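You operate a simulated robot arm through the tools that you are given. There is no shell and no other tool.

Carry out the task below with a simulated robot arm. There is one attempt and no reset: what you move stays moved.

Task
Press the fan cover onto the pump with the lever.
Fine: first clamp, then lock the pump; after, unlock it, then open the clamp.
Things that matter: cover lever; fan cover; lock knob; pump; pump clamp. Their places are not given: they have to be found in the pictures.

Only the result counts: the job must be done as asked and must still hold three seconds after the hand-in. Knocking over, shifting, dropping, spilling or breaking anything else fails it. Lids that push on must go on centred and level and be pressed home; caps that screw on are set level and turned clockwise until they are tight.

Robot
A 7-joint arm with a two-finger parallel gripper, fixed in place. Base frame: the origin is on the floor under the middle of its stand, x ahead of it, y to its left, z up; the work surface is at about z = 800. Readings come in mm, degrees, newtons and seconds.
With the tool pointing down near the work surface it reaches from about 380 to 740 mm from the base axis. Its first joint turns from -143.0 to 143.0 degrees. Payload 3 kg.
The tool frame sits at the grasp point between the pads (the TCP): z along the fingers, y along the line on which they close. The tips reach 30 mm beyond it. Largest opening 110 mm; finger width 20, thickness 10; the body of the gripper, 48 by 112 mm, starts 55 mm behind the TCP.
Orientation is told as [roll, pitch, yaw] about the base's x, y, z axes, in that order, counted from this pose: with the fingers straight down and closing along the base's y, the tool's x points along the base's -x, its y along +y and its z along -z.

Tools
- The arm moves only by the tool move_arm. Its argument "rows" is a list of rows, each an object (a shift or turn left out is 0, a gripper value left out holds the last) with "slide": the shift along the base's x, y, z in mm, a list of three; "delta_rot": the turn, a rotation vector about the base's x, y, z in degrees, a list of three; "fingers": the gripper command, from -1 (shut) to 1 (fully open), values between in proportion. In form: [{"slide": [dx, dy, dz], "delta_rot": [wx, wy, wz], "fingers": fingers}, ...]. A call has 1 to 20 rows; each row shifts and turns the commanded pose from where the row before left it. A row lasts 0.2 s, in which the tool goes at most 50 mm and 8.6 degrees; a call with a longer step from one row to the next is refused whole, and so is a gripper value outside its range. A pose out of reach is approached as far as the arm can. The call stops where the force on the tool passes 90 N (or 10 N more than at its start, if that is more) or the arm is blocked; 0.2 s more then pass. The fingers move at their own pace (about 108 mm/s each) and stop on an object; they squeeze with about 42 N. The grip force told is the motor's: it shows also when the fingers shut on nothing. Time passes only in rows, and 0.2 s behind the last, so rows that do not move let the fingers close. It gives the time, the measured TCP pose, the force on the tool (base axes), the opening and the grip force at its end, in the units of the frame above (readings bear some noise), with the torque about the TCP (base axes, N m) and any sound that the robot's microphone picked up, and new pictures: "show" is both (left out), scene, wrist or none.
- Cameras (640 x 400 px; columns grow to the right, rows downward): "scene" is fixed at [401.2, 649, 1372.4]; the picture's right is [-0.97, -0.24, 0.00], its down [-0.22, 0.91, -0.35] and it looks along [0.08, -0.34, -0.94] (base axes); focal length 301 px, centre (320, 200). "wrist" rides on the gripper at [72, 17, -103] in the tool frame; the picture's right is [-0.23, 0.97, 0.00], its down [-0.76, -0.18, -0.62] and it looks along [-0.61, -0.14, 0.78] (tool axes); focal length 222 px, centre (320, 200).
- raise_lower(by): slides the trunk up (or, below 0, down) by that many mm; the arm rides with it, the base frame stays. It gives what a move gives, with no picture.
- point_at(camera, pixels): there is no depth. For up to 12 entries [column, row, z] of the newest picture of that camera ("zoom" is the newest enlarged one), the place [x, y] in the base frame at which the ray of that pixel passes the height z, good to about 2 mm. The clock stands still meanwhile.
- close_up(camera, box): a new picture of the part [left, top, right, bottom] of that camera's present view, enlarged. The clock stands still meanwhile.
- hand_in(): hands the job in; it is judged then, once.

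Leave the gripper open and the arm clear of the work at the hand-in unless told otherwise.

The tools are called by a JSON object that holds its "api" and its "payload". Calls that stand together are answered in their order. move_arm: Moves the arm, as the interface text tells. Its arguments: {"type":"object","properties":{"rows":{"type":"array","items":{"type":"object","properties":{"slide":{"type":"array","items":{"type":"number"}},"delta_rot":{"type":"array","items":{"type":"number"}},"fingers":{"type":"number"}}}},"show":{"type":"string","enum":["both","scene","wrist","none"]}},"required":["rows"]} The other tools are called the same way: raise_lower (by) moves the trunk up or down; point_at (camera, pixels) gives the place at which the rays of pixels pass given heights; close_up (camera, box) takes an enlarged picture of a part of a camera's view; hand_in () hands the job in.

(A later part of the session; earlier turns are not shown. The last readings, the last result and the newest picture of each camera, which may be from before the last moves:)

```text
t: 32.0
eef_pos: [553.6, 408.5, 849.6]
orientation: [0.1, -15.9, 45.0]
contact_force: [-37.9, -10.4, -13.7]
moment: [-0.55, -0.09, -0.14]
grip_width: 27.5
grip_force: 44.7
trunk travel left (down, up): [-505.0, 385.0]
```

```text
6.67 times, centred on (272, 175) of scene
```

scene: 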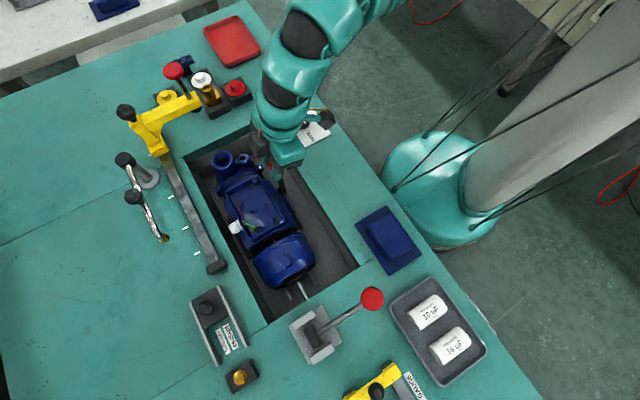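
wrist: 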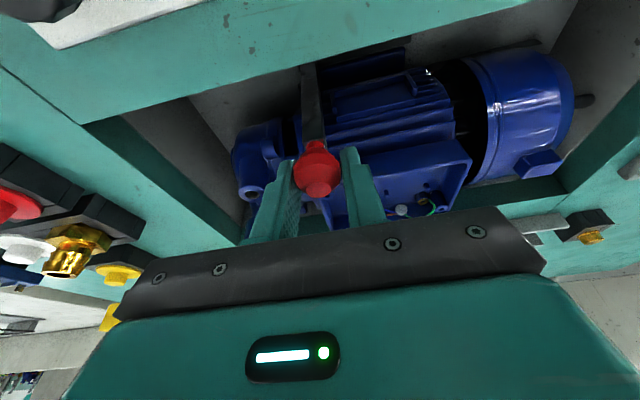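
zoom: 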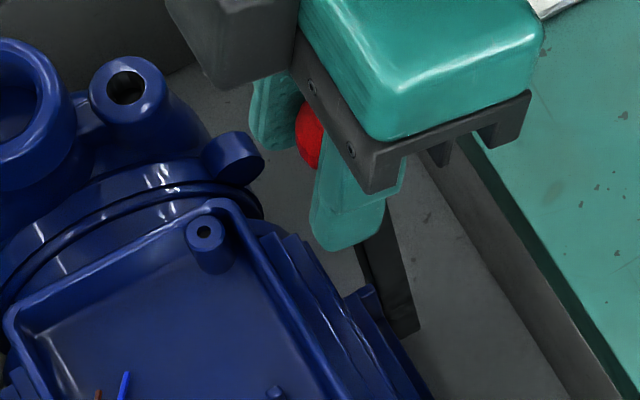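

The ball has slipped back in the pads, so the clamp has met a stop. I'll open the fingers and see whether it stays there.

{"api": "move_arm", "payload": {"rows": [{"fingers": 0.1}, {}, {}, {}], "show": "both"}}

{"api": "close_up", "payload": {"camera": "wrist", "box": [240, 60, 400, 220]}}

{"api": "close_up", "payload": {"camera": "scene", "box": [224, 145, 320, 205]}}

```text
t: 33.0
eef_pos: [557.9, 408.0, 849.4]
orientation: [-0.1, -16.1, 44.9]
contact_force: [-0.6, 0.0, 0.4]
moment: [0.01, 0.01, 0.01]
grip_width: 60.1
grip_force: 0.1
trunk travel left (down, up): [-505.0, 385.0]
```

scene: 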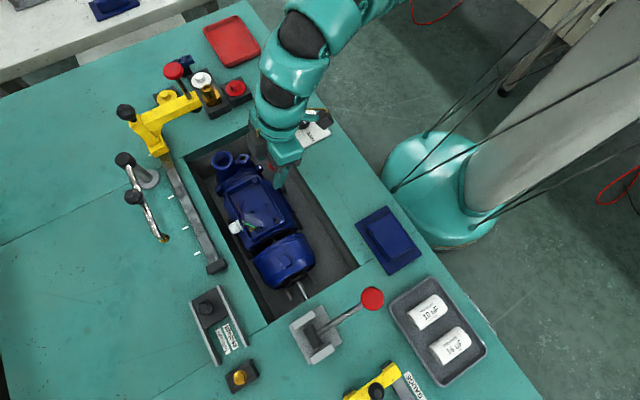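
wrist: 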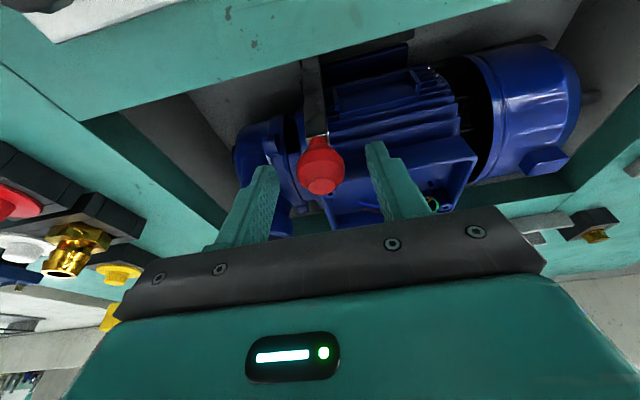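

```text
2.50 times, centred on (320, 140) of wrist
```

zoom: 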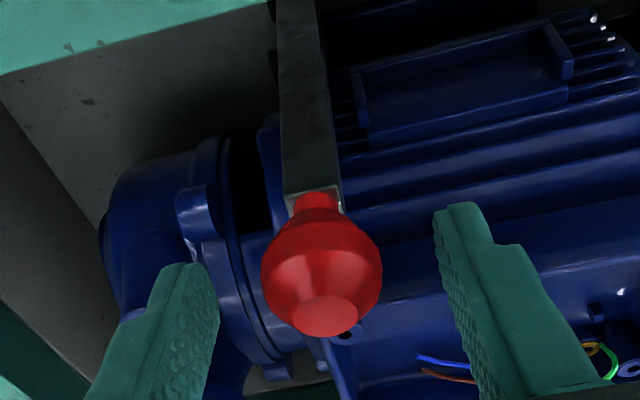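

```text
6.67 times, centred on (272, 175) of scene
```

zoom: 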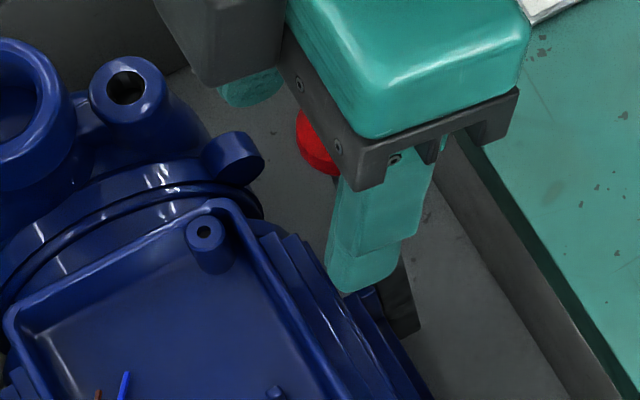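

The clamp stays where it was put. I'll read the ball's new place.

{"api": "point_at", "payload": {"camera": "wrist", "pixels": [[321, 165, 835], [321, 165, 840], [321, 165, 845]]}}

{"api": "point_at", "payload": {"camera": "scene", "pixels": [[271, 166, 830], [271, 166, 840], [271, 166, 850], [285, 193, 690], [285, 193, 660]]}}

```text
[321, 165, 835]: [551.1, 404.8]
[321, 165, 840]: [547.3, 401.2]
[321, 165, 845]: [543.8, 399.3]
```

```text
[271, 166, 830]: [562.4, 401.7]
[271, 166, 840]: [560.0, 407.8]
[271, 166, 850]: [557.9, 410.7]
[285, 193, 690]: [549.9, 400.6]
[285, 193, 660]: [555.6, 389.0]
```

The clamp moved about 32 mm toward the pump. To be sure it is fully home, I'll push the ball from behind with closed fingers, which can't slip, and watch the force.

{"api": "move_arm", "payload": {"rows": [{"slide": [0, 0, 25]}, {"slide": [0, 0, 25]}, {"slide": [-16, -14, 0], "fingers": -1}, {"slide": [-16, -14, 0]}, {}, {"slide": [0, 0, -25]}, {"slide": [0, 0, -25]}, {}], "show": "both"}}

```text
t: 34.8
eef_pos: [526.9, 381.5, 846.9]
orientation: [0.0, -15.8, 45.0]
contact_force: [-0.2, 0.4, 0.2]
moment: [-0.01, -0.01, 0.0]
grip_width: 0.0
grip_force: 37.4
trunk travel left (down, up): [-505.0, 385.0]
```

scene: 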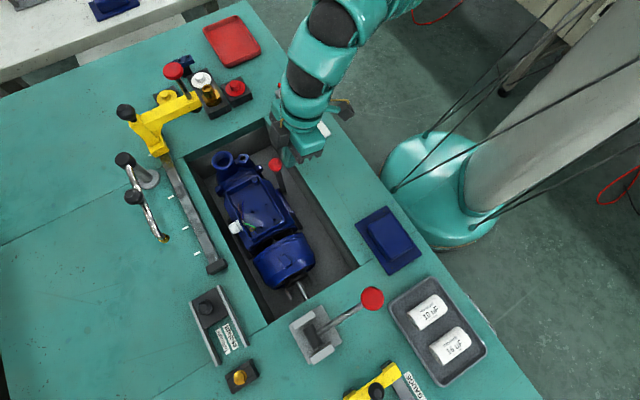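
wrist: 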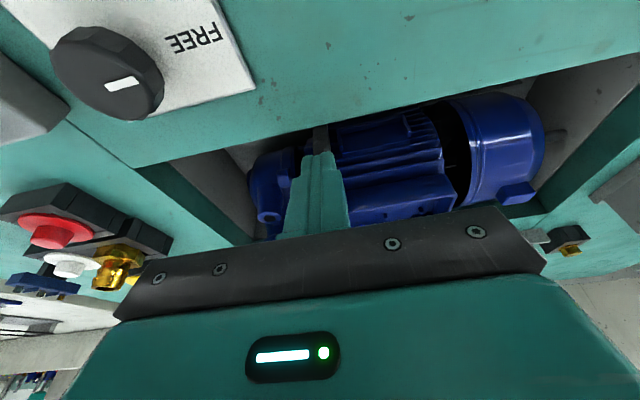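

The ball is clear in the scene view at (276,165). I'll look closely at the clamp now.

{"api": "close_up", "payload": {"camera": "scene", "box": [240, 145, 336, 205]}}

{"api": "point_at", "payload": {"camera": "scene", "pixels": [[276, 165, 830], [276, 165, 838], [276, 165, 845]]}}

```text
6.67 times, centred on (288, 175) of scene
```

zoom: 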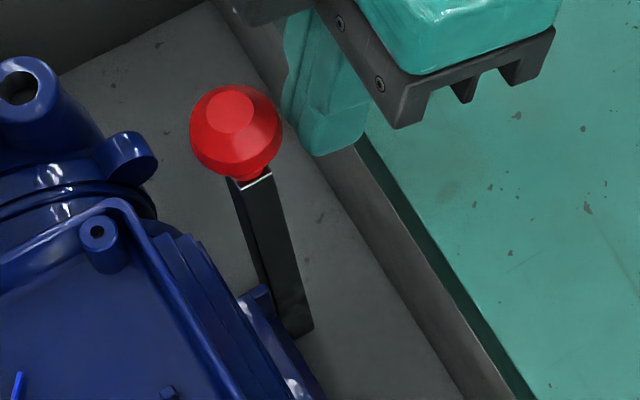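

```text
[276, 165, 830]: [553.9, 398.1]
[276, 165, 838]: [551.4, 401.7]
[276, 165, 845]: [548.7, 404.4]
```

The arm is upright and has slid about 30 mm, to (550, 403). I'll push from behind to about 40 N to make sure it is at its stop.

{"api": "move_arm", "payload": {"rows": [{"slide": [2.2, 2.1, 0]}, {"slide": [2.2, 2.1, 0]}, {"slide": [1.5, 1.4, 0]}, {"slide": [1.5, 1.4, 0]}, {"slide": [1, 1, 0]}, {}], "show": "none"}}

```text
t: 36.2
eef_pos: [528.7, 384.9, 848.6]
orientation: [0.2, -15.5, 45.1]
contact_force: [-45.2, -52.2, -18.0]
moment: [-1.3, 0.79, -0.24]
grip_width: 0.1
grip_force: 37.8
trunk travel left (down, up): [-505.0, 385.0]
```

The clamp holds firm against 69 N, so it is home. I'll back off, lift, set the tool upright, turn to yaw -20, and go above the lock knob at about (528, 279).

{"api": "move_arm", "payload": {"rows": [{"slide": [-7, -7, 0]}, {"slide": [-7, -7, 10]}, {"slide": [0, 0, 35]}, {"slide": [0, 0, 35]}, {"delta_rot": [-5.6, 5.6, 0]}, {"delta_rot": [-5.6, 5.6, 0]}, {"slide": [5, -15, 0], "delta_rot": [0, 0, -8.2]}, {"slide": [5, -15, 0], "delta_rot": [0, 0, -8.2]}, {"slide": [2, -15, 0], "delta_rot": [0, 0, -8.2]}, {"slide": [0, -15, 0], "delta_rot": [0, 0, -8.2]}, {"slide": [0, -15, 0], "delta_rot": [0, 0, -8.2]}, {"slide": [0, -15, 0], "delta_rot": [0, 0, -8.2]}, {"delta_rot": [0, 0, -8.2]}, {"delta_rot": [0, 0, -8.2], "fingers": 0.1}, {}], "show": "both"}}

```text
t: 39.4
eef_pos: [531.3, 284.2, 927.8]
orientation: [0.0, -0.1, -20.7]
contact_force: [0.3, 0.7, 0.4]
moment: [-0.03, -0.01, -0.01]
grip_width: 60.3
grip_force: 0.1
trunk travel left (down, up): [-505.0, 385.0]
```

scene: 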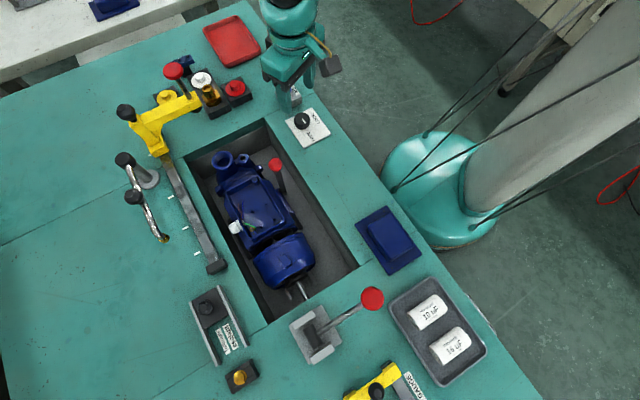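
wrist: 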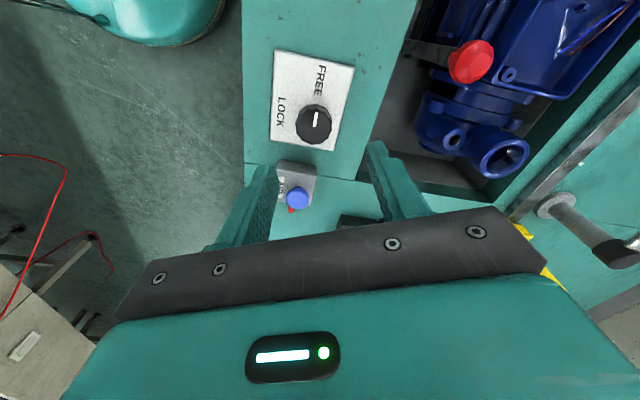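

I'm above the knob, which is at (314,122) in the wrist view with its mark pointing to FREE. I'll zoom in and fix its place and height.

{"api": "close_up", "payload": {"camera": "wrist", "box": [240, 40, 400, 220]}}

{"api": "point_at", "payload": {"camera": "wrist", "pixels": [[314, 124, 810], [314, 124, 820], [314, 124, 830], [314, 118, 830], [315, 140, 805], [298, 198, 830], [298, 198, 850]]}}

{"api": "close_up", "payload": {"camera": "scene", "box": [264, 80, 344, 150]}}

{"api": "point_at", "payload": {"camera": "scene", "pixels": [[302, 120, 810], [302, 120, 820], [302, 120, 830], [287, 90, 830], [287, 90, 850]]}}

```text
2.22 times, centred on (320, 130) of wrist
```

zoom: 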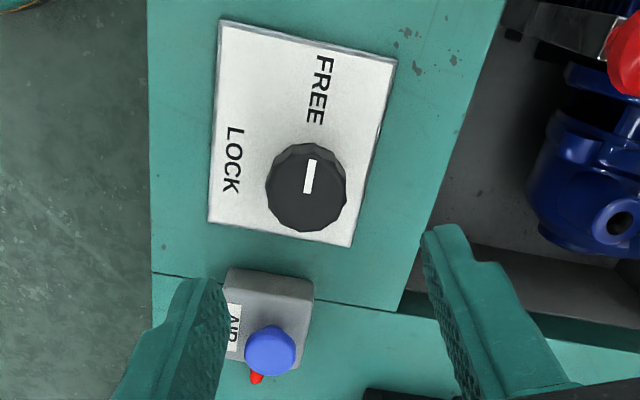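

```text
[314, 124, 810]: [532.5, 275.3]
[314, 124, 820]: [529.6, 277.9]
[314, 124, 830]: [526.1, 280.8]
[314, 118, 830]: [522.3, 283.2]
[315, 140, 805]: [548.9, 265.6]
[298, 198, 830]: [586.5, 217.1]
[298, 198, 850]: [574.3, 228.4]
```

```text
5.71 times, centred on (304, 115) of scene
```

zoom: 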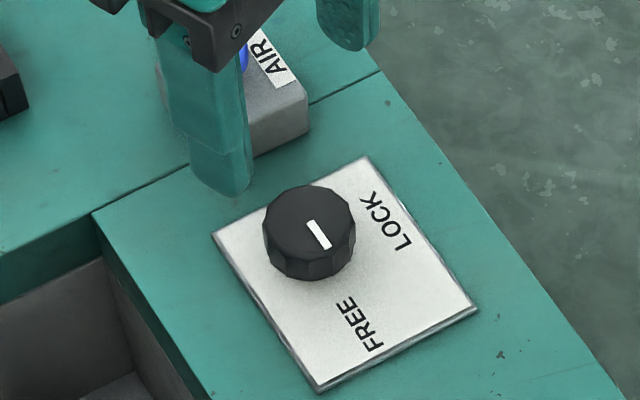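

```text
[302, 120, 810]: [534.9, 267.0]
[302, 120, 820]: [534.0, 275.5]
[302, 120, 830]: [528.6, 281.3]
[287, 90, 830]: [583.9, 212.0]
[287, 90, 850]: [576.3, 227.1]
```

The knob is at about (530, 278) with its top near z 824, and it is about 34 mm across. I'll go down to TCP z 838 and close on it.

{"api": "move_arm", "payload": {"rows": [{"slide": [-1, -5, -30]}, {"slide": [0, -1, -30]}, {"slide": [0, 0, -20]}, {"slide": [0, 0, -9]}, {}, {"fingers": -1}, {}, {}], "show": "both"}}

```text
t: 41.2
eef_pos: [531.5, 278.5, 839.8]
orientation: [-0.1, -0.1, -20.5]
contact_force: [0.0, -1.5, 0.9]
moment: [0.04, -0.06, 0.09]
grip_width: 33.3
grip_force: 44.9
trunk travel left (down, up): [-505.0, 385.0]
```

scene: 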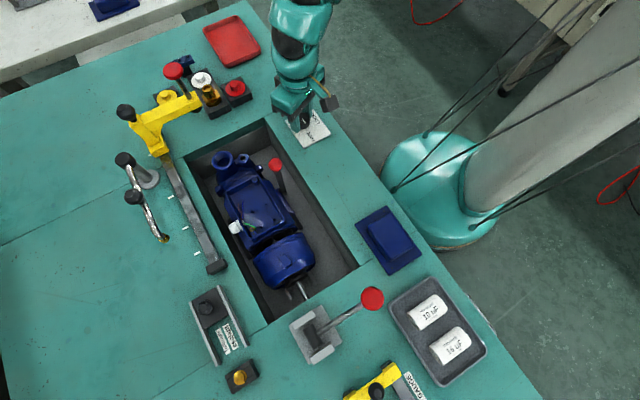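
wrist: 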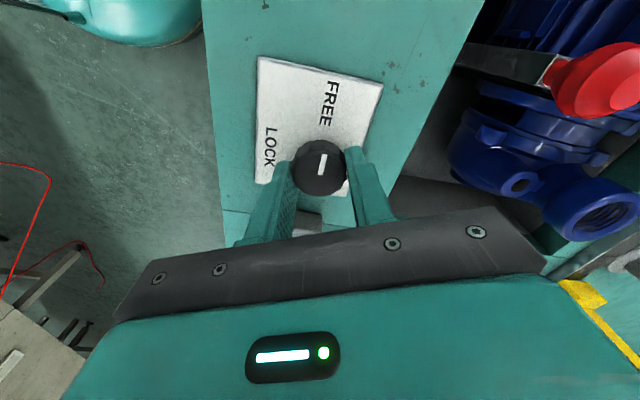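

The knob is held centrally with a 33.3 mm opening and almost no side force. I'll turn it counter-clockwise toward LOCK, 40° first, and check the torque.

{"api": "move_arm", "payload": {"rows": [{"delta_rot": [0, 0, 8]}, {"delta_rot": [0, 0, 8]}, {"delta_rot": [0, 0, 8]}, {"delta_rot": [0, 0, 8]}, {"delta_rot": [0, 0, 8]}, {}], "show": "wrist"}}

```text
t: 42.6
eef_pos: [532.8, 280.1, 839.3]
orientation: [0.1, -0.2, 19.4]
contact_force: [10.7, 11.2, 9.0]
moment: [0.16, 0.03, 0.0]
grip_width: 32.9
grip_force: 44.9
trunk travel left (down, up): [-505.0, 385.0]
```

wrist: 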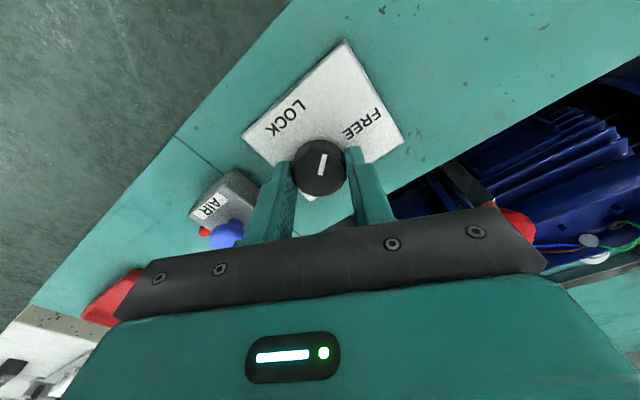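

The knob turns with the fingers and its mark is now halfway between FREE and LOCK. I'll turn a further 48°.

{"api": "move_arm", "payload": {"rows": [{"delta_rot": [0, 0, 8]}, {"delta_rot": [0, 0, 8]}, {"delta_rot": [0, 0, 8]}, {"delta_rot": [0, 0, 8]}, {"delta_rot": [0, 0, 8]}, {"delta_rot": [0, 0, 8]}, {}], "show": "both"}}

{"api": "close_up", "payload": {"camera": "wrist", "box": [240, 40, 400, 220]}}

```text
t: 44.2
eef_pos: [530.8, 279.5, 840.2]
orientation: [0.0, 0.0, 67.5]
contact_force: [15.6, 22.5, 14.9]
moment: [0.93, -0.73, 0.03]
grip_width: 33.5
grip_force: 45.4
trunk travel left (down, up): [-505.0, 385.0]
```

scene: 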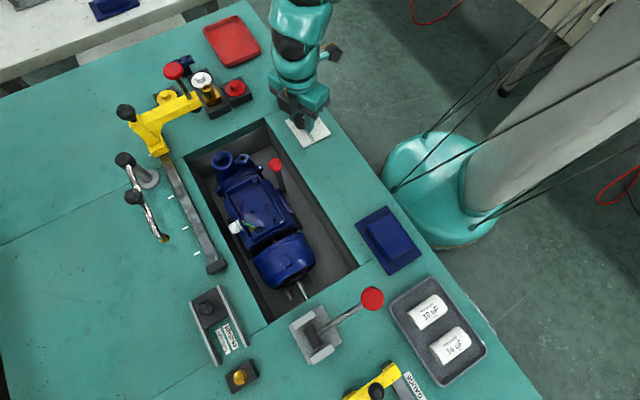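
wrist: 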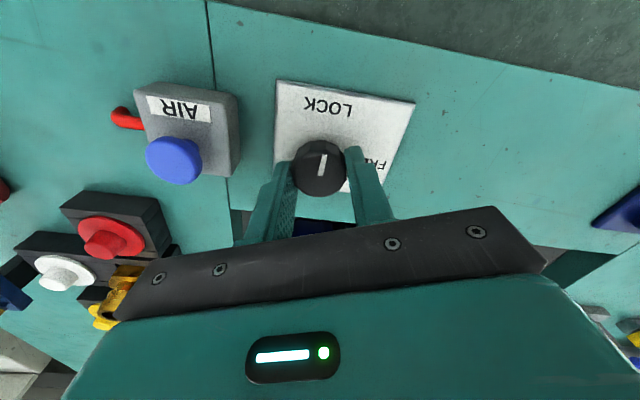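

```text
2.22 times, centred on (320, 130) of wrist
```

zoom: 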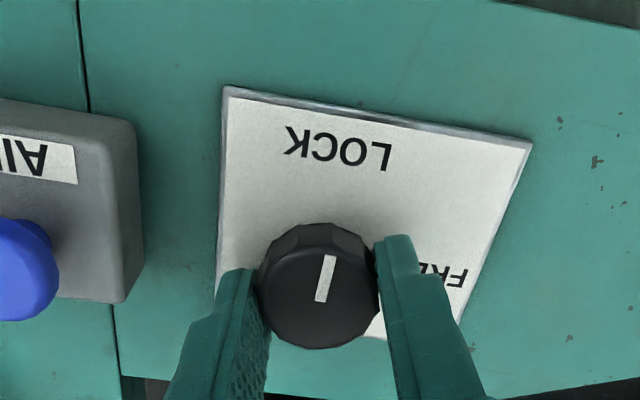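

The mark now points at LOCK after 88°. I'll turn a little further and feel for a stop.

{"api": "move_arm", "payload": {"rows": [{"delta_rot": [0, 0, 4]}, {"delta_rot": [0, 0, 3]}, {}], "show": "wrist"}}

{"api": "close_up", "payload": {"camera": "wrist", "box": [240, 40, 400, 220]}}

```text
t: 45.0
eef_pos: [531.0, 278.7, 839.3]
orientation: [0.1, 0.0, 74.4]
contact_force: [7.3, 15.8, 12.3]
moment: [0.12, -0.02, -0.13]
grip_width: 33.1
grip_force: 44.9
trunk travel left (down, up): [-505.0, 385.0]
```

wrist: 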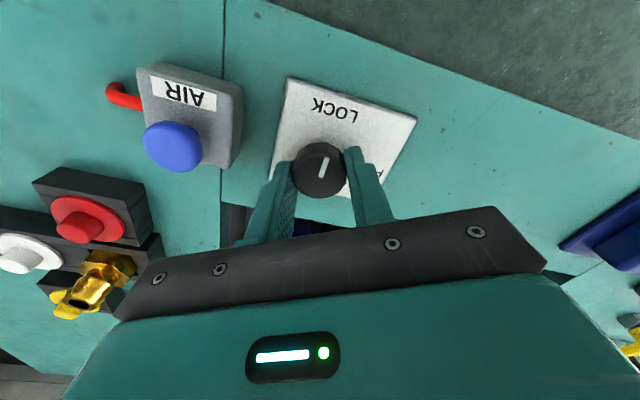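

```text
2.22 times, centred on (320, 130) of wrist
```

zoom: 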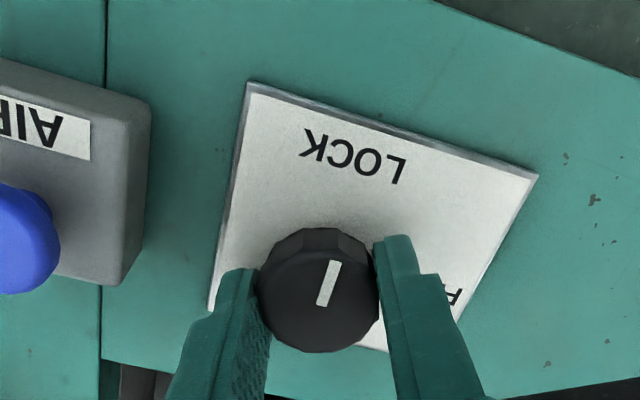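

The mark slipped back slightly against the fingers, so the knob is at its LOCK stop. I'll release, lift, and look.

{"api": "move_arm", "payload": {"rows": [{"fingers": 0.1}, {}, {"slide": [0, 0, 30]}, {"slide": [0, 0, 40]}, {"slide": [-20, 20, 40]}, {"slide": [-20, 20, 20]}, {"slide": [-20, 20, 20]}], "show": "both"}}

{"api": "close_up", "payload": {"camera": "scene", "box": [240, 80, 368, 210]}}

```text
t: 46.6
eef_pos: [474.4, 340.6, 981.8]
orientation: [0.1, -0.2, 74.3]
contact_force: [0.8, 0.2, -0.5]
moment: [-0.02, -0.01, 0.02]
grip_width: 60.6
grip_force: 0.2
out of reach, approached as far as the arm can: row 7
trunk travel left (down, up): [-505.0, 385.0]
```

scene: 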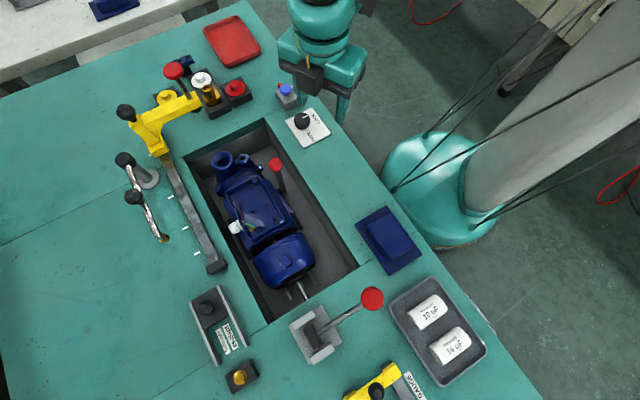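
wrist: 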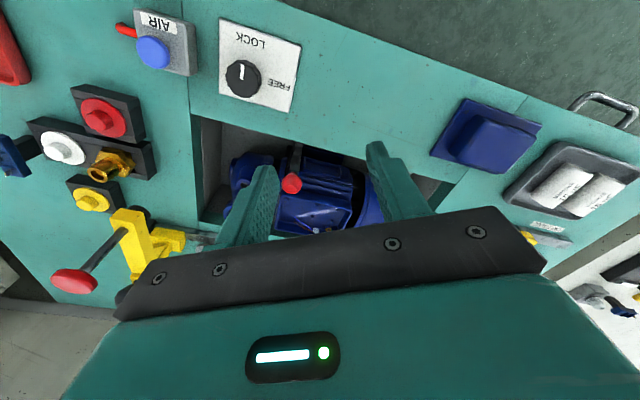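

```text
3.08 times, centred on (304, 145) of scene
```

zoom: 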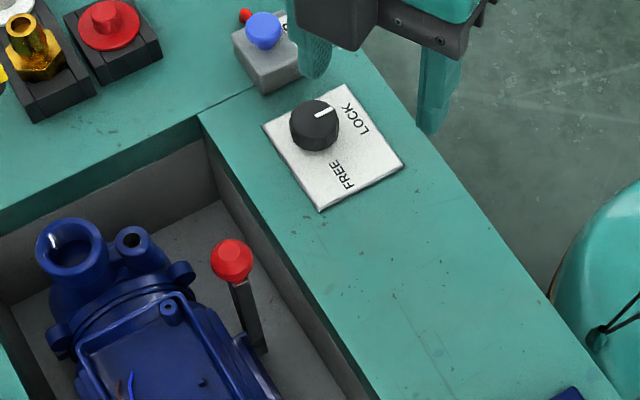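

The mark points at LOCK and the clamp is holding. Next is the cover lever. I'll turn back to yaw 45 and carry the arm toward the lever ball near (331, 608, 885), tilting the tool outward on the way.

{"api": "move_arm", "payload": {"rows": [{"delta_rot": [0, 0, -7.4]}, {"delta_rot": [0, 0, -7.4]}, {"delta_rot": [0, 0, -7.4]}, {"delta_rot": [0, 0, -7.1]}, {"slide": [-22, 28, -5]}, {"slide": [-22, 28, -5]}, {"slide": [-22, 28, -5]}, {"slide": [-22, 28, -5]}, {"slide": [-22, 28, 0], "delta_rot": [2.8, -2.8, 0]}, {"slide": [-22, 28, 0], "delta_rot": [2.8, -2.8, 0]}, {"slide": [-10, 28, 0], "delta_rot": [2.8, -2.8, 0]}, {"slide": [-5, 28, 0], "delta_rot": [2.8, -2.8, 0]}], "show": "both"}}

```text
t: 49.2
eef_pos: [322.6, 537.0, 955.1]
orientation: [-0.1, -16.1, 45.1]
contact_force: [0.5, 0.4, 0.4]
moment: [0.0, 0.01, 0.03]
grip_width: 60.6
grip_force: 0.1
out of reach, approached as far as the arm can: row 8, 10, 11, 12
trunk travel left (down, up): [-505.0, 385.0]
```

scene: 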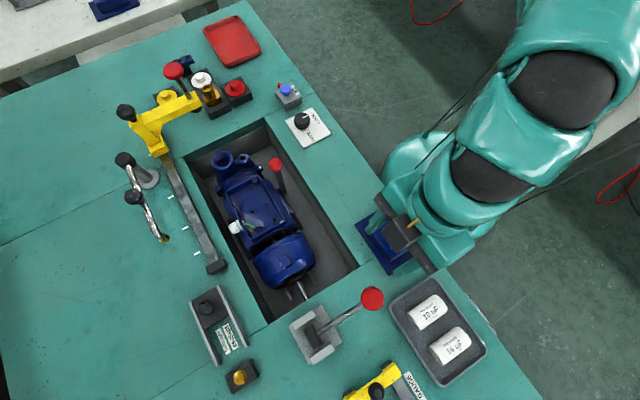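
wrist: 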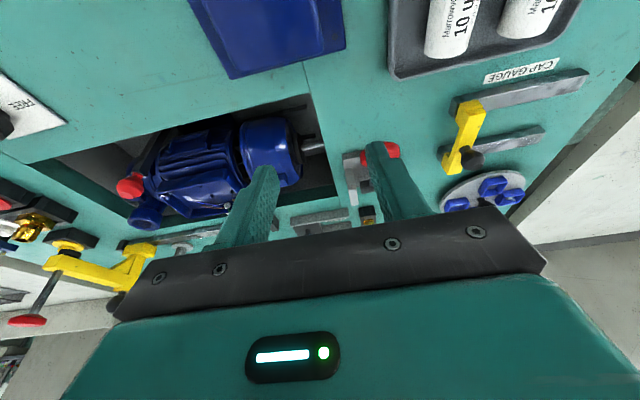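

The reach drops when the tool is this high relative to the trunk. I'll raise the trunk 80 mm and bring the tool back down while going outward.

{"api": "raise_lower", "payload": {"by": 80}}

{"api": "move_arm", "payload": {"rows": [{"slide": [0, 0, -40]}, {"slide": [0, 0, -40]}, {"slide": [-5, 15, 0]}, {"slide": [-5, 15, 0]}, {"slide": [0, 20, 0]}, {}], "show": "both"}}

```text
t: 50.4
eef_pos: [322.2, 536.5, 1034.3]
orientation: [0.0, -16.0, 45.1]
contact_force: [0.2, 0.0, -0.2]
moment: [-0.02, -0.01, 0.01]
grip_width: 60.8
grip_force: 0.1
trunk travel left (down, up): [-585.0, 305.0]
```

```text
t: 51.8
eef_pos: [317.0, 546.7, 953.7]
orientation: [0.0, -15.9, 45.1]
contact_force: [0.3, 0.3, -0.6]
moment: [-0.02, 0.02, 0.01]
grip_width: 60.7
grip_force: 0.1
out of reach, approached as far as the arm can: row 3, 4, 5
trunk travel left (down, up): [-585.0, 305.0]
```

scene: 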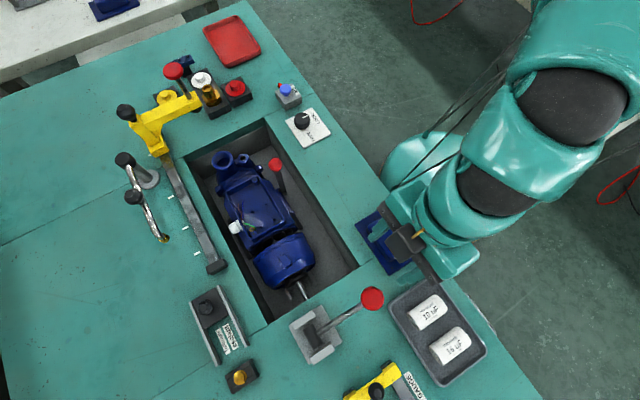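
wrist: 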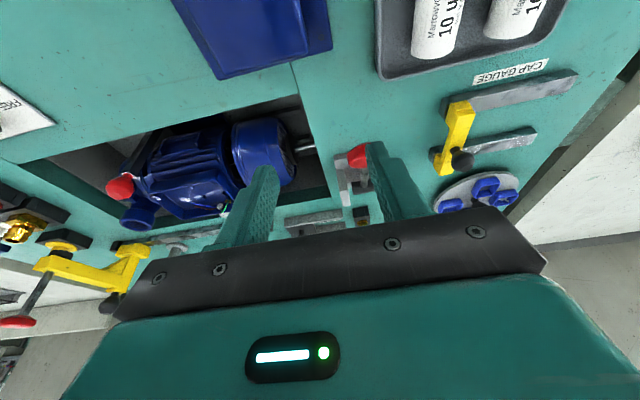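

The limits fit an arm axis about 210 mm ahead of the origin, so the lever needs a larger outward tilt. I'll turn to yaw 60, tilt to about 40°, and take a pre-grasp stance in front of the lever ball.

{"api": "move_arm", "payload": {"rows": [{"delta_rot": [0, 0, 7.5], "fingers": 0.4}, {"delta_rot": [0, 0, 7.5]}, {"slide": [-1, 7, -6], "delta_rot": [6.9, -4, 0]}, {"slide": [-1, 7, -6], "delta_rot": [6.9, -4, 0]}, {"slide": [-1, 7, -6], "delta_rot": [6.9, -4, 0]}, {"slide": [-2, 7, -5]}, {}], "show": "both"}}

```text
t: 53.4
eef_pos: [310.4, 575.2, 929.9]
orientation: [-0.1, -40.0, 60.0]
contact_force: [-0.7, -0.2, 0.7]
moment: [0.03, -0.03, -0.01]
grip_width: 77.0
grip_force: 0.0
trunk travel left (down, up): [-585.0, 305.0]
```

scene: 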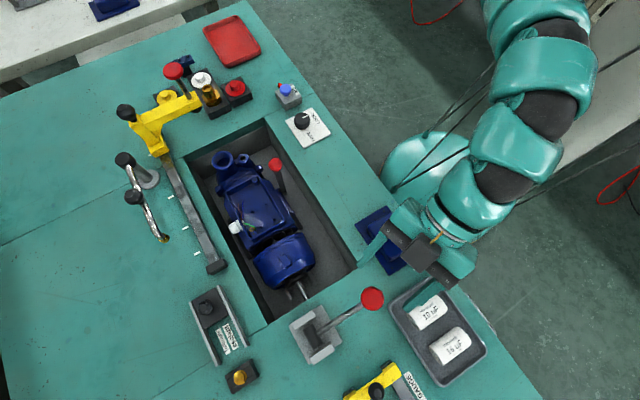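
wrist: 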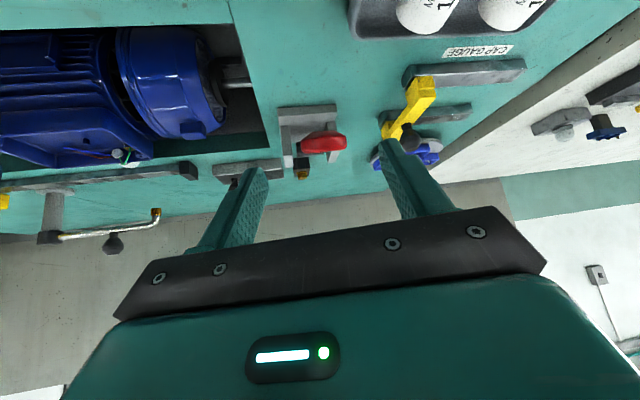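

I'm at the stance with a 40° tilt, and the lever ball is at (323,142) in the wrist view. I'll fix its place from both cameras.

{"api": "close_up", "payload": {"camera": "wrist", "box": [240, 80, 400, 200]}}

{"api": "point_at", "payload": {"camera": "wrist", "pixels": [[323, 143, 870], [323, 143, 880], [323, 143, 885], [323, 143, 890], [323, 143, 900], [300, 163, 820], [300, 163, 830]]}}

{"api": "point_at", "payload": {"camera": "scene", "pixels": [[371.5, 298.5, 870], [371.5, 298.5, 880], [371.5, 298.5, 890], [371.5, 298.5, 900], [313.6, 337.4, 820], [313.6, 337.4, 830]]}}

```text
3.33 times, centred on (320, 140) of wrist
```

zoom: 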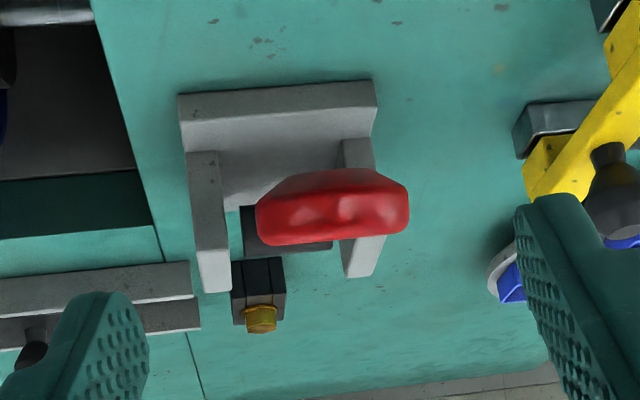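

```text
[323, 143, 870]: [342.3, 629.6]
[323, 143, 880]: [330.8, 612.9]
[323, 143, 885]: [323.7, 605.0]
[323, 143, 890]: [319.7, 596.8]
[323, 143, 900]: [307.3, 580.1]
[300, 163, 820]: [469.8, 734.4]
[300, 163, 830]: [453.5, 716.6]
```

```text
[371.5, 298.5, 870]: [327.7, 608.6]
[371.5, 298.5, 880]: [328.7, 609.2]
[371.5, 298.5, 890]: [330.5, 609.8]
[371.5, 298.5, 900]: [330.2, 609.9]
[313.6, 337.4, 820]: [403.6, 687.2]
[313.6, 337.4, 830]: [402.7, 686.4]
```

The red handle is a flat mushroom knob of about 35 mm, centred near (329, 609, 881), with its flat face up. I'll advance along the tool axis to put the fingers either side of it and close gently.

{"api": "move_arm", "payload": {"rows": [{"slide": [6, 11, -15]}, {"slide": [6, 11, -15]}, {"slide": [6.5, 11.5, -17]}, {}], "show": "both"}}

{"api": "close_up", "payload": {"camera": "wrist", "box": [240, 80, 400, 200]}}

{"api": "close_up", "payload": {"camera": "scene", "box": [300, 240, 428, 360]}}

```text
t: 54.4
eef_pos: [327.1, 609.6, 884.3]
orientation: [-0.1, -39.8, 60.1]
contact_force: [0.0, -0.8, 0.4]
moment: [0.0, -0.03, -0.02]
grip_width: 76.8
grip_force: 0.1
trunk travel left (down, up): [-585.0, 305.0]
```

scene: 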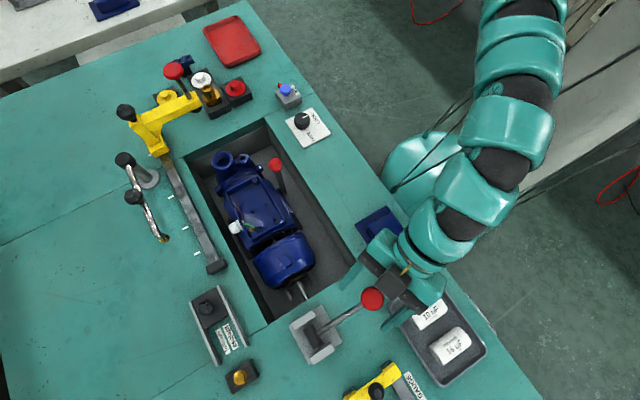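
wrist: 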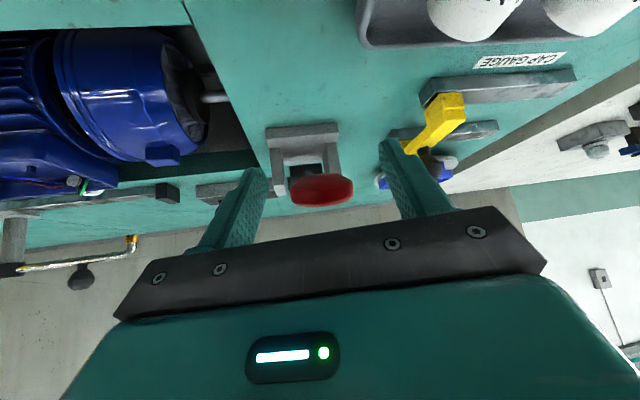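

```text
3.33 times, centred on (320, 140) of wrist
```

zoom: 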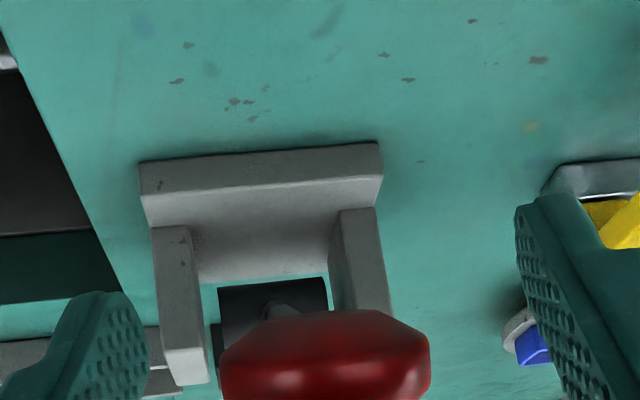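

```text
3.33 times, centred on (364, 300) of scene
```

zoom: 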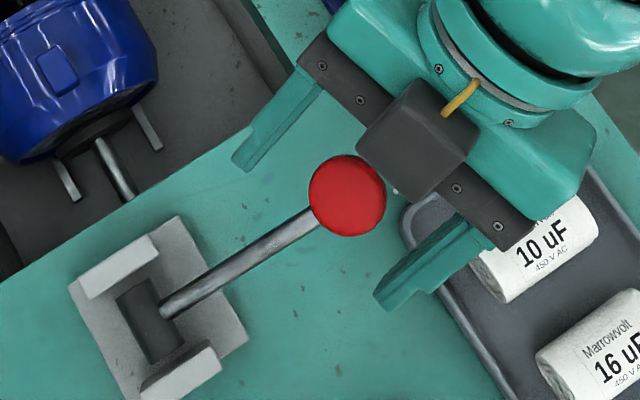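

The knob sits between the fingers. I'll close on it.

{"api": "move_arm", "payload": {"rows": [{"fingers": -0.2}, {"fingers": -1}, {}, {}], "show": "wrist"}}

```text
t: 55.4
eef_pos: [326.5, 610.4, 883.3]
orientation: [-0.1, -40.0, 60.1]
contact_force: [-4.4, 2.7, 0.1]
moment: [-0.12, -0.14, 0.02]
grip_width: 34.2
grip_force: 44.8
trunk travel left (down, up): [-585.0, 305.0]
```

wrist: 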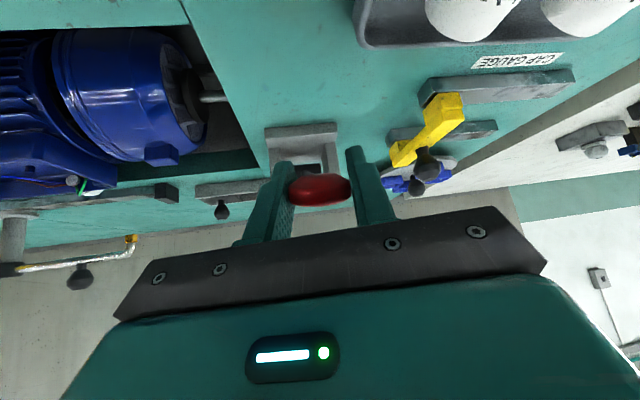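

I have it gripped at 34.2 mm. I'll try pressing the lever down along its arc by about 6 mm and watch the force and the cover.

{"api": "move_arm", "payload": {"rows": [{"slide": [-0.6, -0.6, -1.8]}, {"slide": [-0.6, -0.6, -1.8]}, {"slide": [-0.6, -0.6, -1.8]}, {}], "show": "both"}}

```text
t: 56.4
eef_pos: [324.8, 608.9, 877.5]
orientation: [-0.1, -40.0, 60.2]
contact_force: [-3.7, 16.2, 8.2]
moment: [0.98, -0.81, -0.04]
grip_width: 34.8
grip_force: 45.0
trunk travel left (down, up): [-585.0, 305.0]
```

scene: 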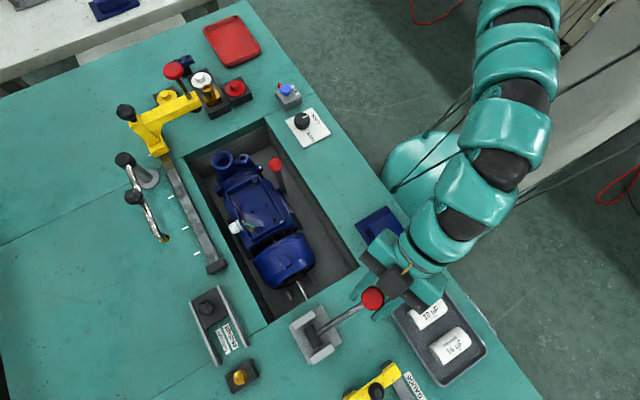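
wrist: 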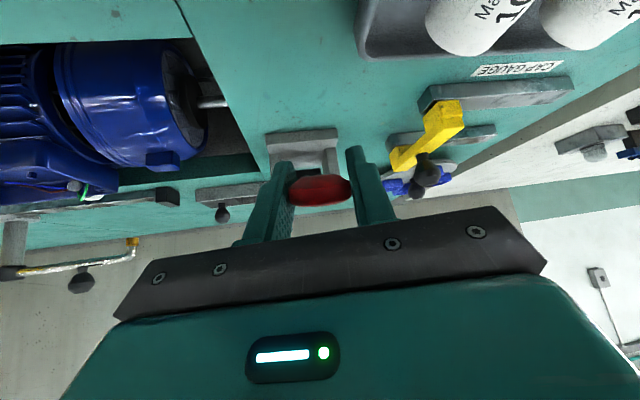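

The lever moves down with light force. I'll go another 12 mm or so along the arc and then compare the cover's position.

{"api": "move_arm", "payload": {"rows": [{"slide": [-0.8, -0.8, -2.7]}, {"slide": [-0.8, -0.8, -2.7]}, {"slide": [-0.7, -0.7, -2.7]}, {"slide": [-0.7, -0.7, -2.7]}, {}], "show": "both"}}

{"api": "close_up", "payload": {"camera": "scene", "box": [220, 210, 330, 310]}}

{"api": "close_up", "payload": {"camera": "scene", "box": [300, 240, 428, 360]}}

```text
t: 57.6
eef_pos: [322.2, 605.5, 867.5]
orientation: [-0.1, -39.9, 60.1]
contact_force: [-6.0, 18.4, 9.9]
moment: [1.01, -0.72, -0.04]
grip_width: 34.9
grip_force: 44.8
trunk travel left (down, up): [-585.0, 305.0]
```

scene: 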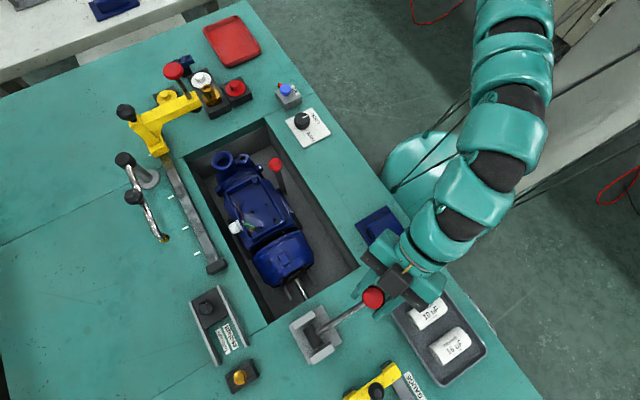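
wrist: 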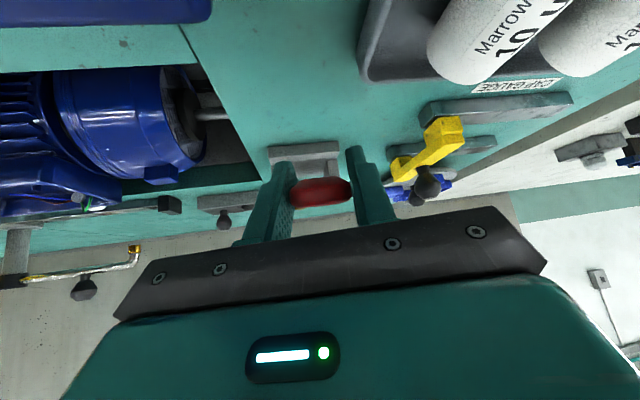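

```text
4.00 times, centred on (275, 260) of scene
```

zoom: 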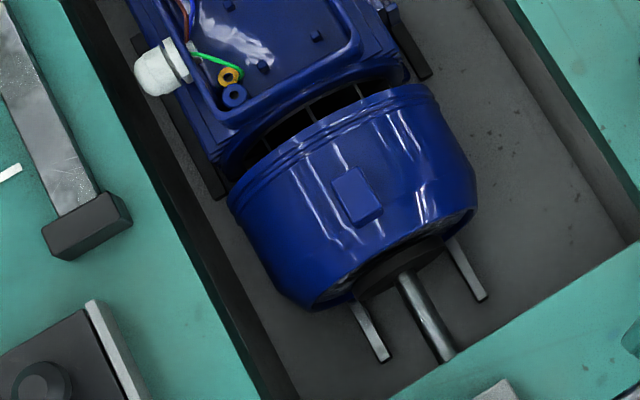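

```text
3.33 times, centred on (364, 300) of scene
```

zoom: 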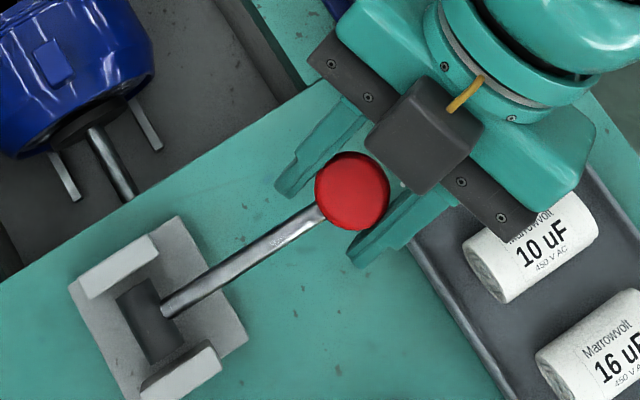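

The cover has moved closer to the pump, so pressing down is the right way. I'll continue down along the arc.

{"api": "move_arm", "payload": {"rows": [{"slide": [-0.6, -0.6, -3]}, {"slide": [-0.6, -0.6, -3]}, {"slide": [-0.6, -0.6, -3]}, {"slide": [-0.5, -0.5, -3]}, {"slide": [-0.5, -0.5, -3]}, {"slide": [-0.4, -0.4, -3]}, {}], "show": "both"}}

{"api": "close_up", "payload": {"camera": "scene", "box": [220, 210, 330, 310]}}

```text
t: 59.2
eef_pos: [319.5, 601.5, 849.6]
orientation: [-0.2, -39.9, 60.2]
contact_force: [-5.8, 12.5, 10.2]
moment: [0.85, -0.69, -0.09]
grip_width: 34.7
grip_force: 44.9
trunk travel left (down, up): [-585.0, 305.0]
```

scene: 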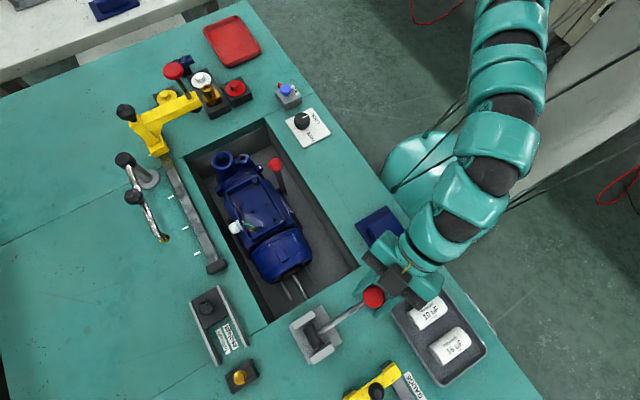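
wrist: 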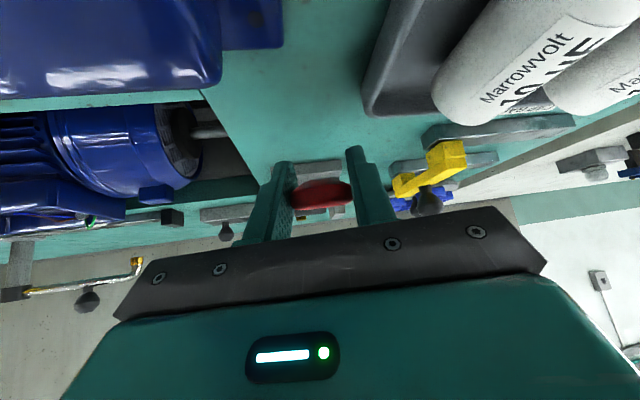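

```text
4.00 times, centred on (275, 260) of scene
```

zoom: 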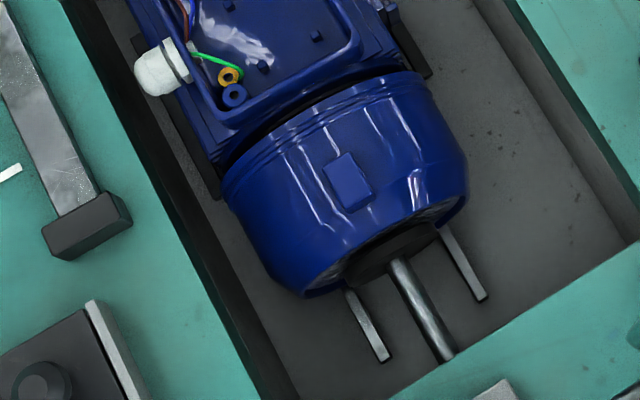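

The cover is nearly on and the force is still light. I'll keep pressing in smaller steps and watch for rising force or a sound.

{"api": "move_arm", "payload": {"rows": [{"slide": [-0.3, -0.3, -2]}, {"slide": [-0.2, -0.2, -2]}, {"slide": [-0.2, -0.2, -2]}, {"slide": [-0.2, -0.2, -2]}, {"slide": [-0.2, -0.2, -2]}, {}], "show": "both"}}

{"api": "close_up", "payload": {"camera": "scene", "box": [220, 210, 330, 310]}}

{"api": "close_up", "payload": {"camera": "scene", "box": [300, 240, 428, 360]}}

```text
t: 60.6
eef_pos: [318.4, 599.8, 840.2]
orientation: [-0.2, -40.0, 60.3]
contact_force: [-4.5, 13.7, 11.5]
moment: [1.0, -0.71, -0.05]
grip_width: 34.7
grip_force: 44.8
trunk travel left (down, up): [-585.0, 305.0]
```

scene: 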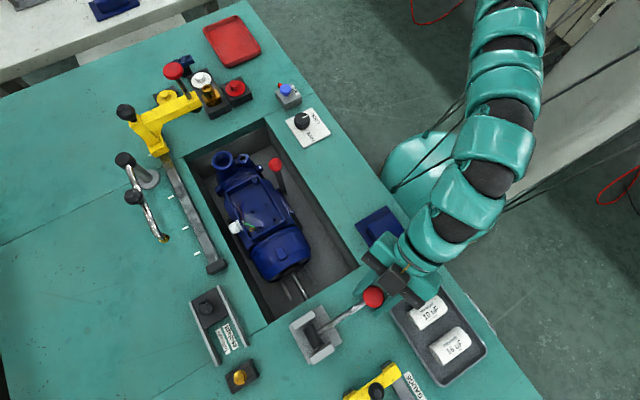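
wrist: 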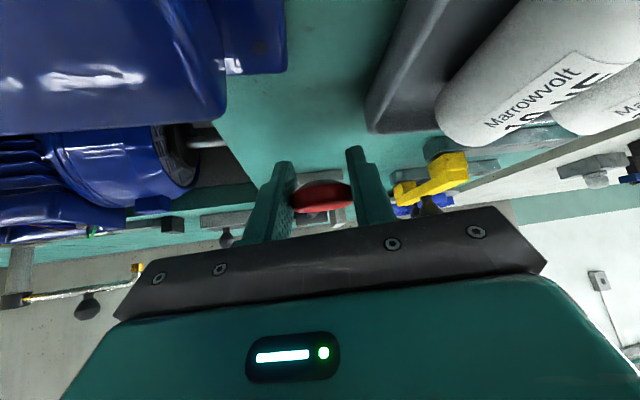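

```text
4.00 times, centred on (275, 260) of scene
```

zoom: 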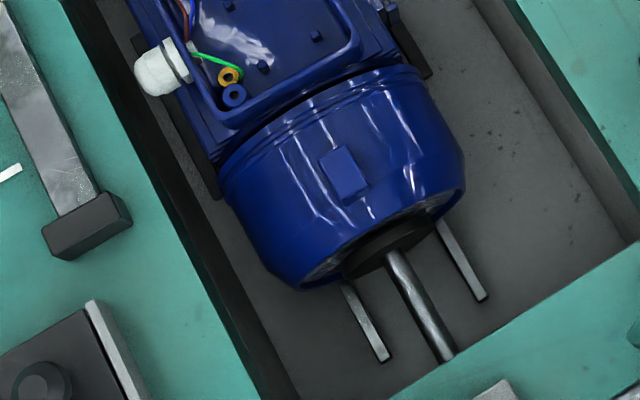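

```text
3.33 times, centred on (364, 300) of scene
```

zoom: 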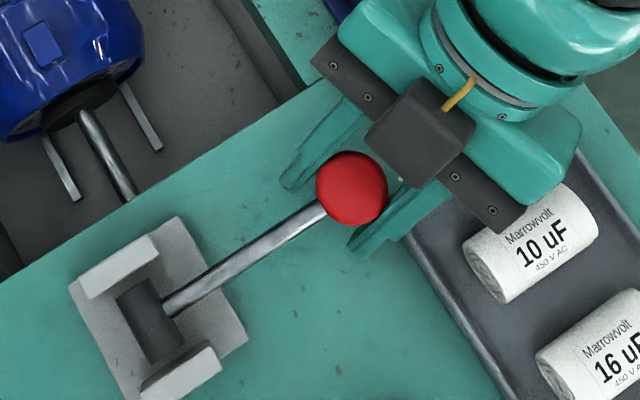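

The gap is almost closed. Before going lower I'll check the gripper's clearance to the capacitors at (430,310).

{"api": "point_at", "payload": {"camera": "scene", "pixels": [[428, 308, 840], [415, 300, 840], [412, 318, 840], [391, 312, 815], [385, 228, 815], [373, 296, 838]]}}

{"api": "close_up", "payload": {"camera": "wrist", "box": [240, 110, 400, 230]}}

```text
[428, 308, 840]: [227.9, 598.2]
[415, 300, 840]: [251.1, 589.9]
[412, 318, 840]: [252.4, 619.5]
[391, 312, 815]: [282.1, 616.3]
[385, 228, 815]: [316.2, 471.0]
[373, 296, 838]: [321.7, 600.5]
```

```text
3.33 times, centred on (320, 170) of wrist
```

zoom: 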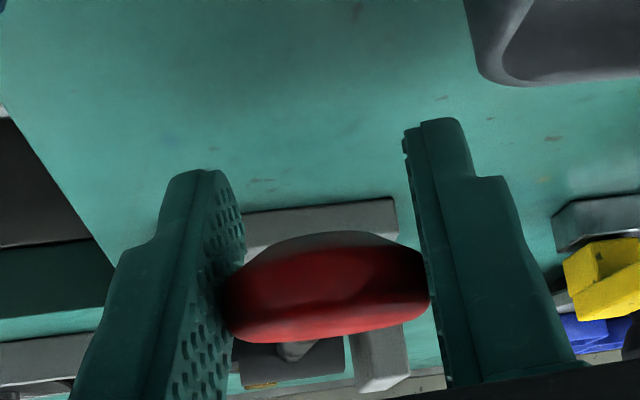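

There is about 20 mm of clearance. I'll press 5 mm more in fine steps.

{"api": "move_arm", "payload": {"rows": [{"slide": [-0.1, -0.1, -1.3]}, {"slide": [-0.1, -0.1, -1.3]}, {"slide": [-0.1, -0.1, -1.3]}, {"slide": [0, 0, -1.3]}, {}], "show": "scene"}}

{"api": "close_up", "payload": {"camera": "scene", "box": [220, 210, 330, 310]}}

```text
t: 61.8
eef_pos: [318.1, 598.2, 836.0]
orientation: [-0.1, -39.9, 60.2]
contact_force: [-6.8, 12.9, 10.5]
moment: [1.0, -0.65, -0.02]
grip_width: 34.6
grip_force: 45.0
trunk travel left (down, up): [-585.0, 305.0]
```

scene: 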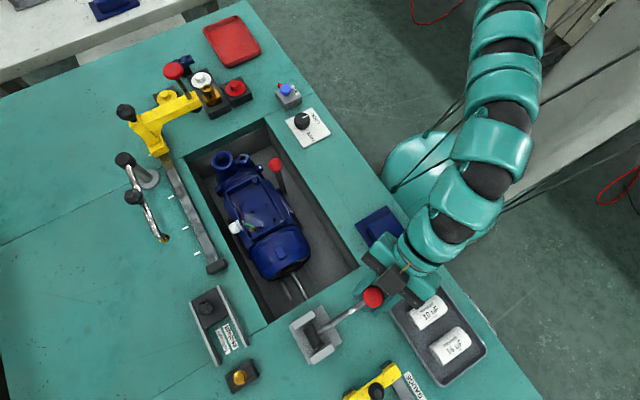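

```text
4.00 times, centred on (275, 260) of scene
```

zoom: 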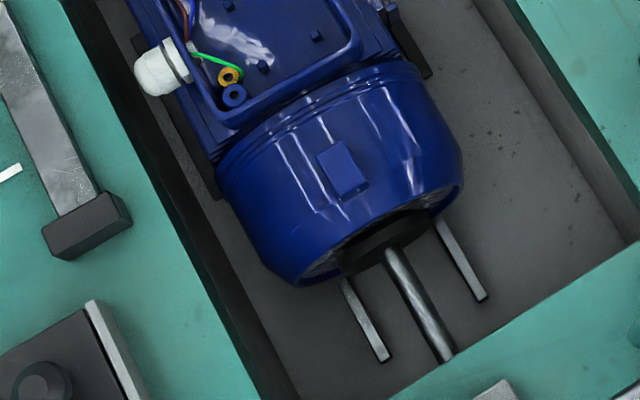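

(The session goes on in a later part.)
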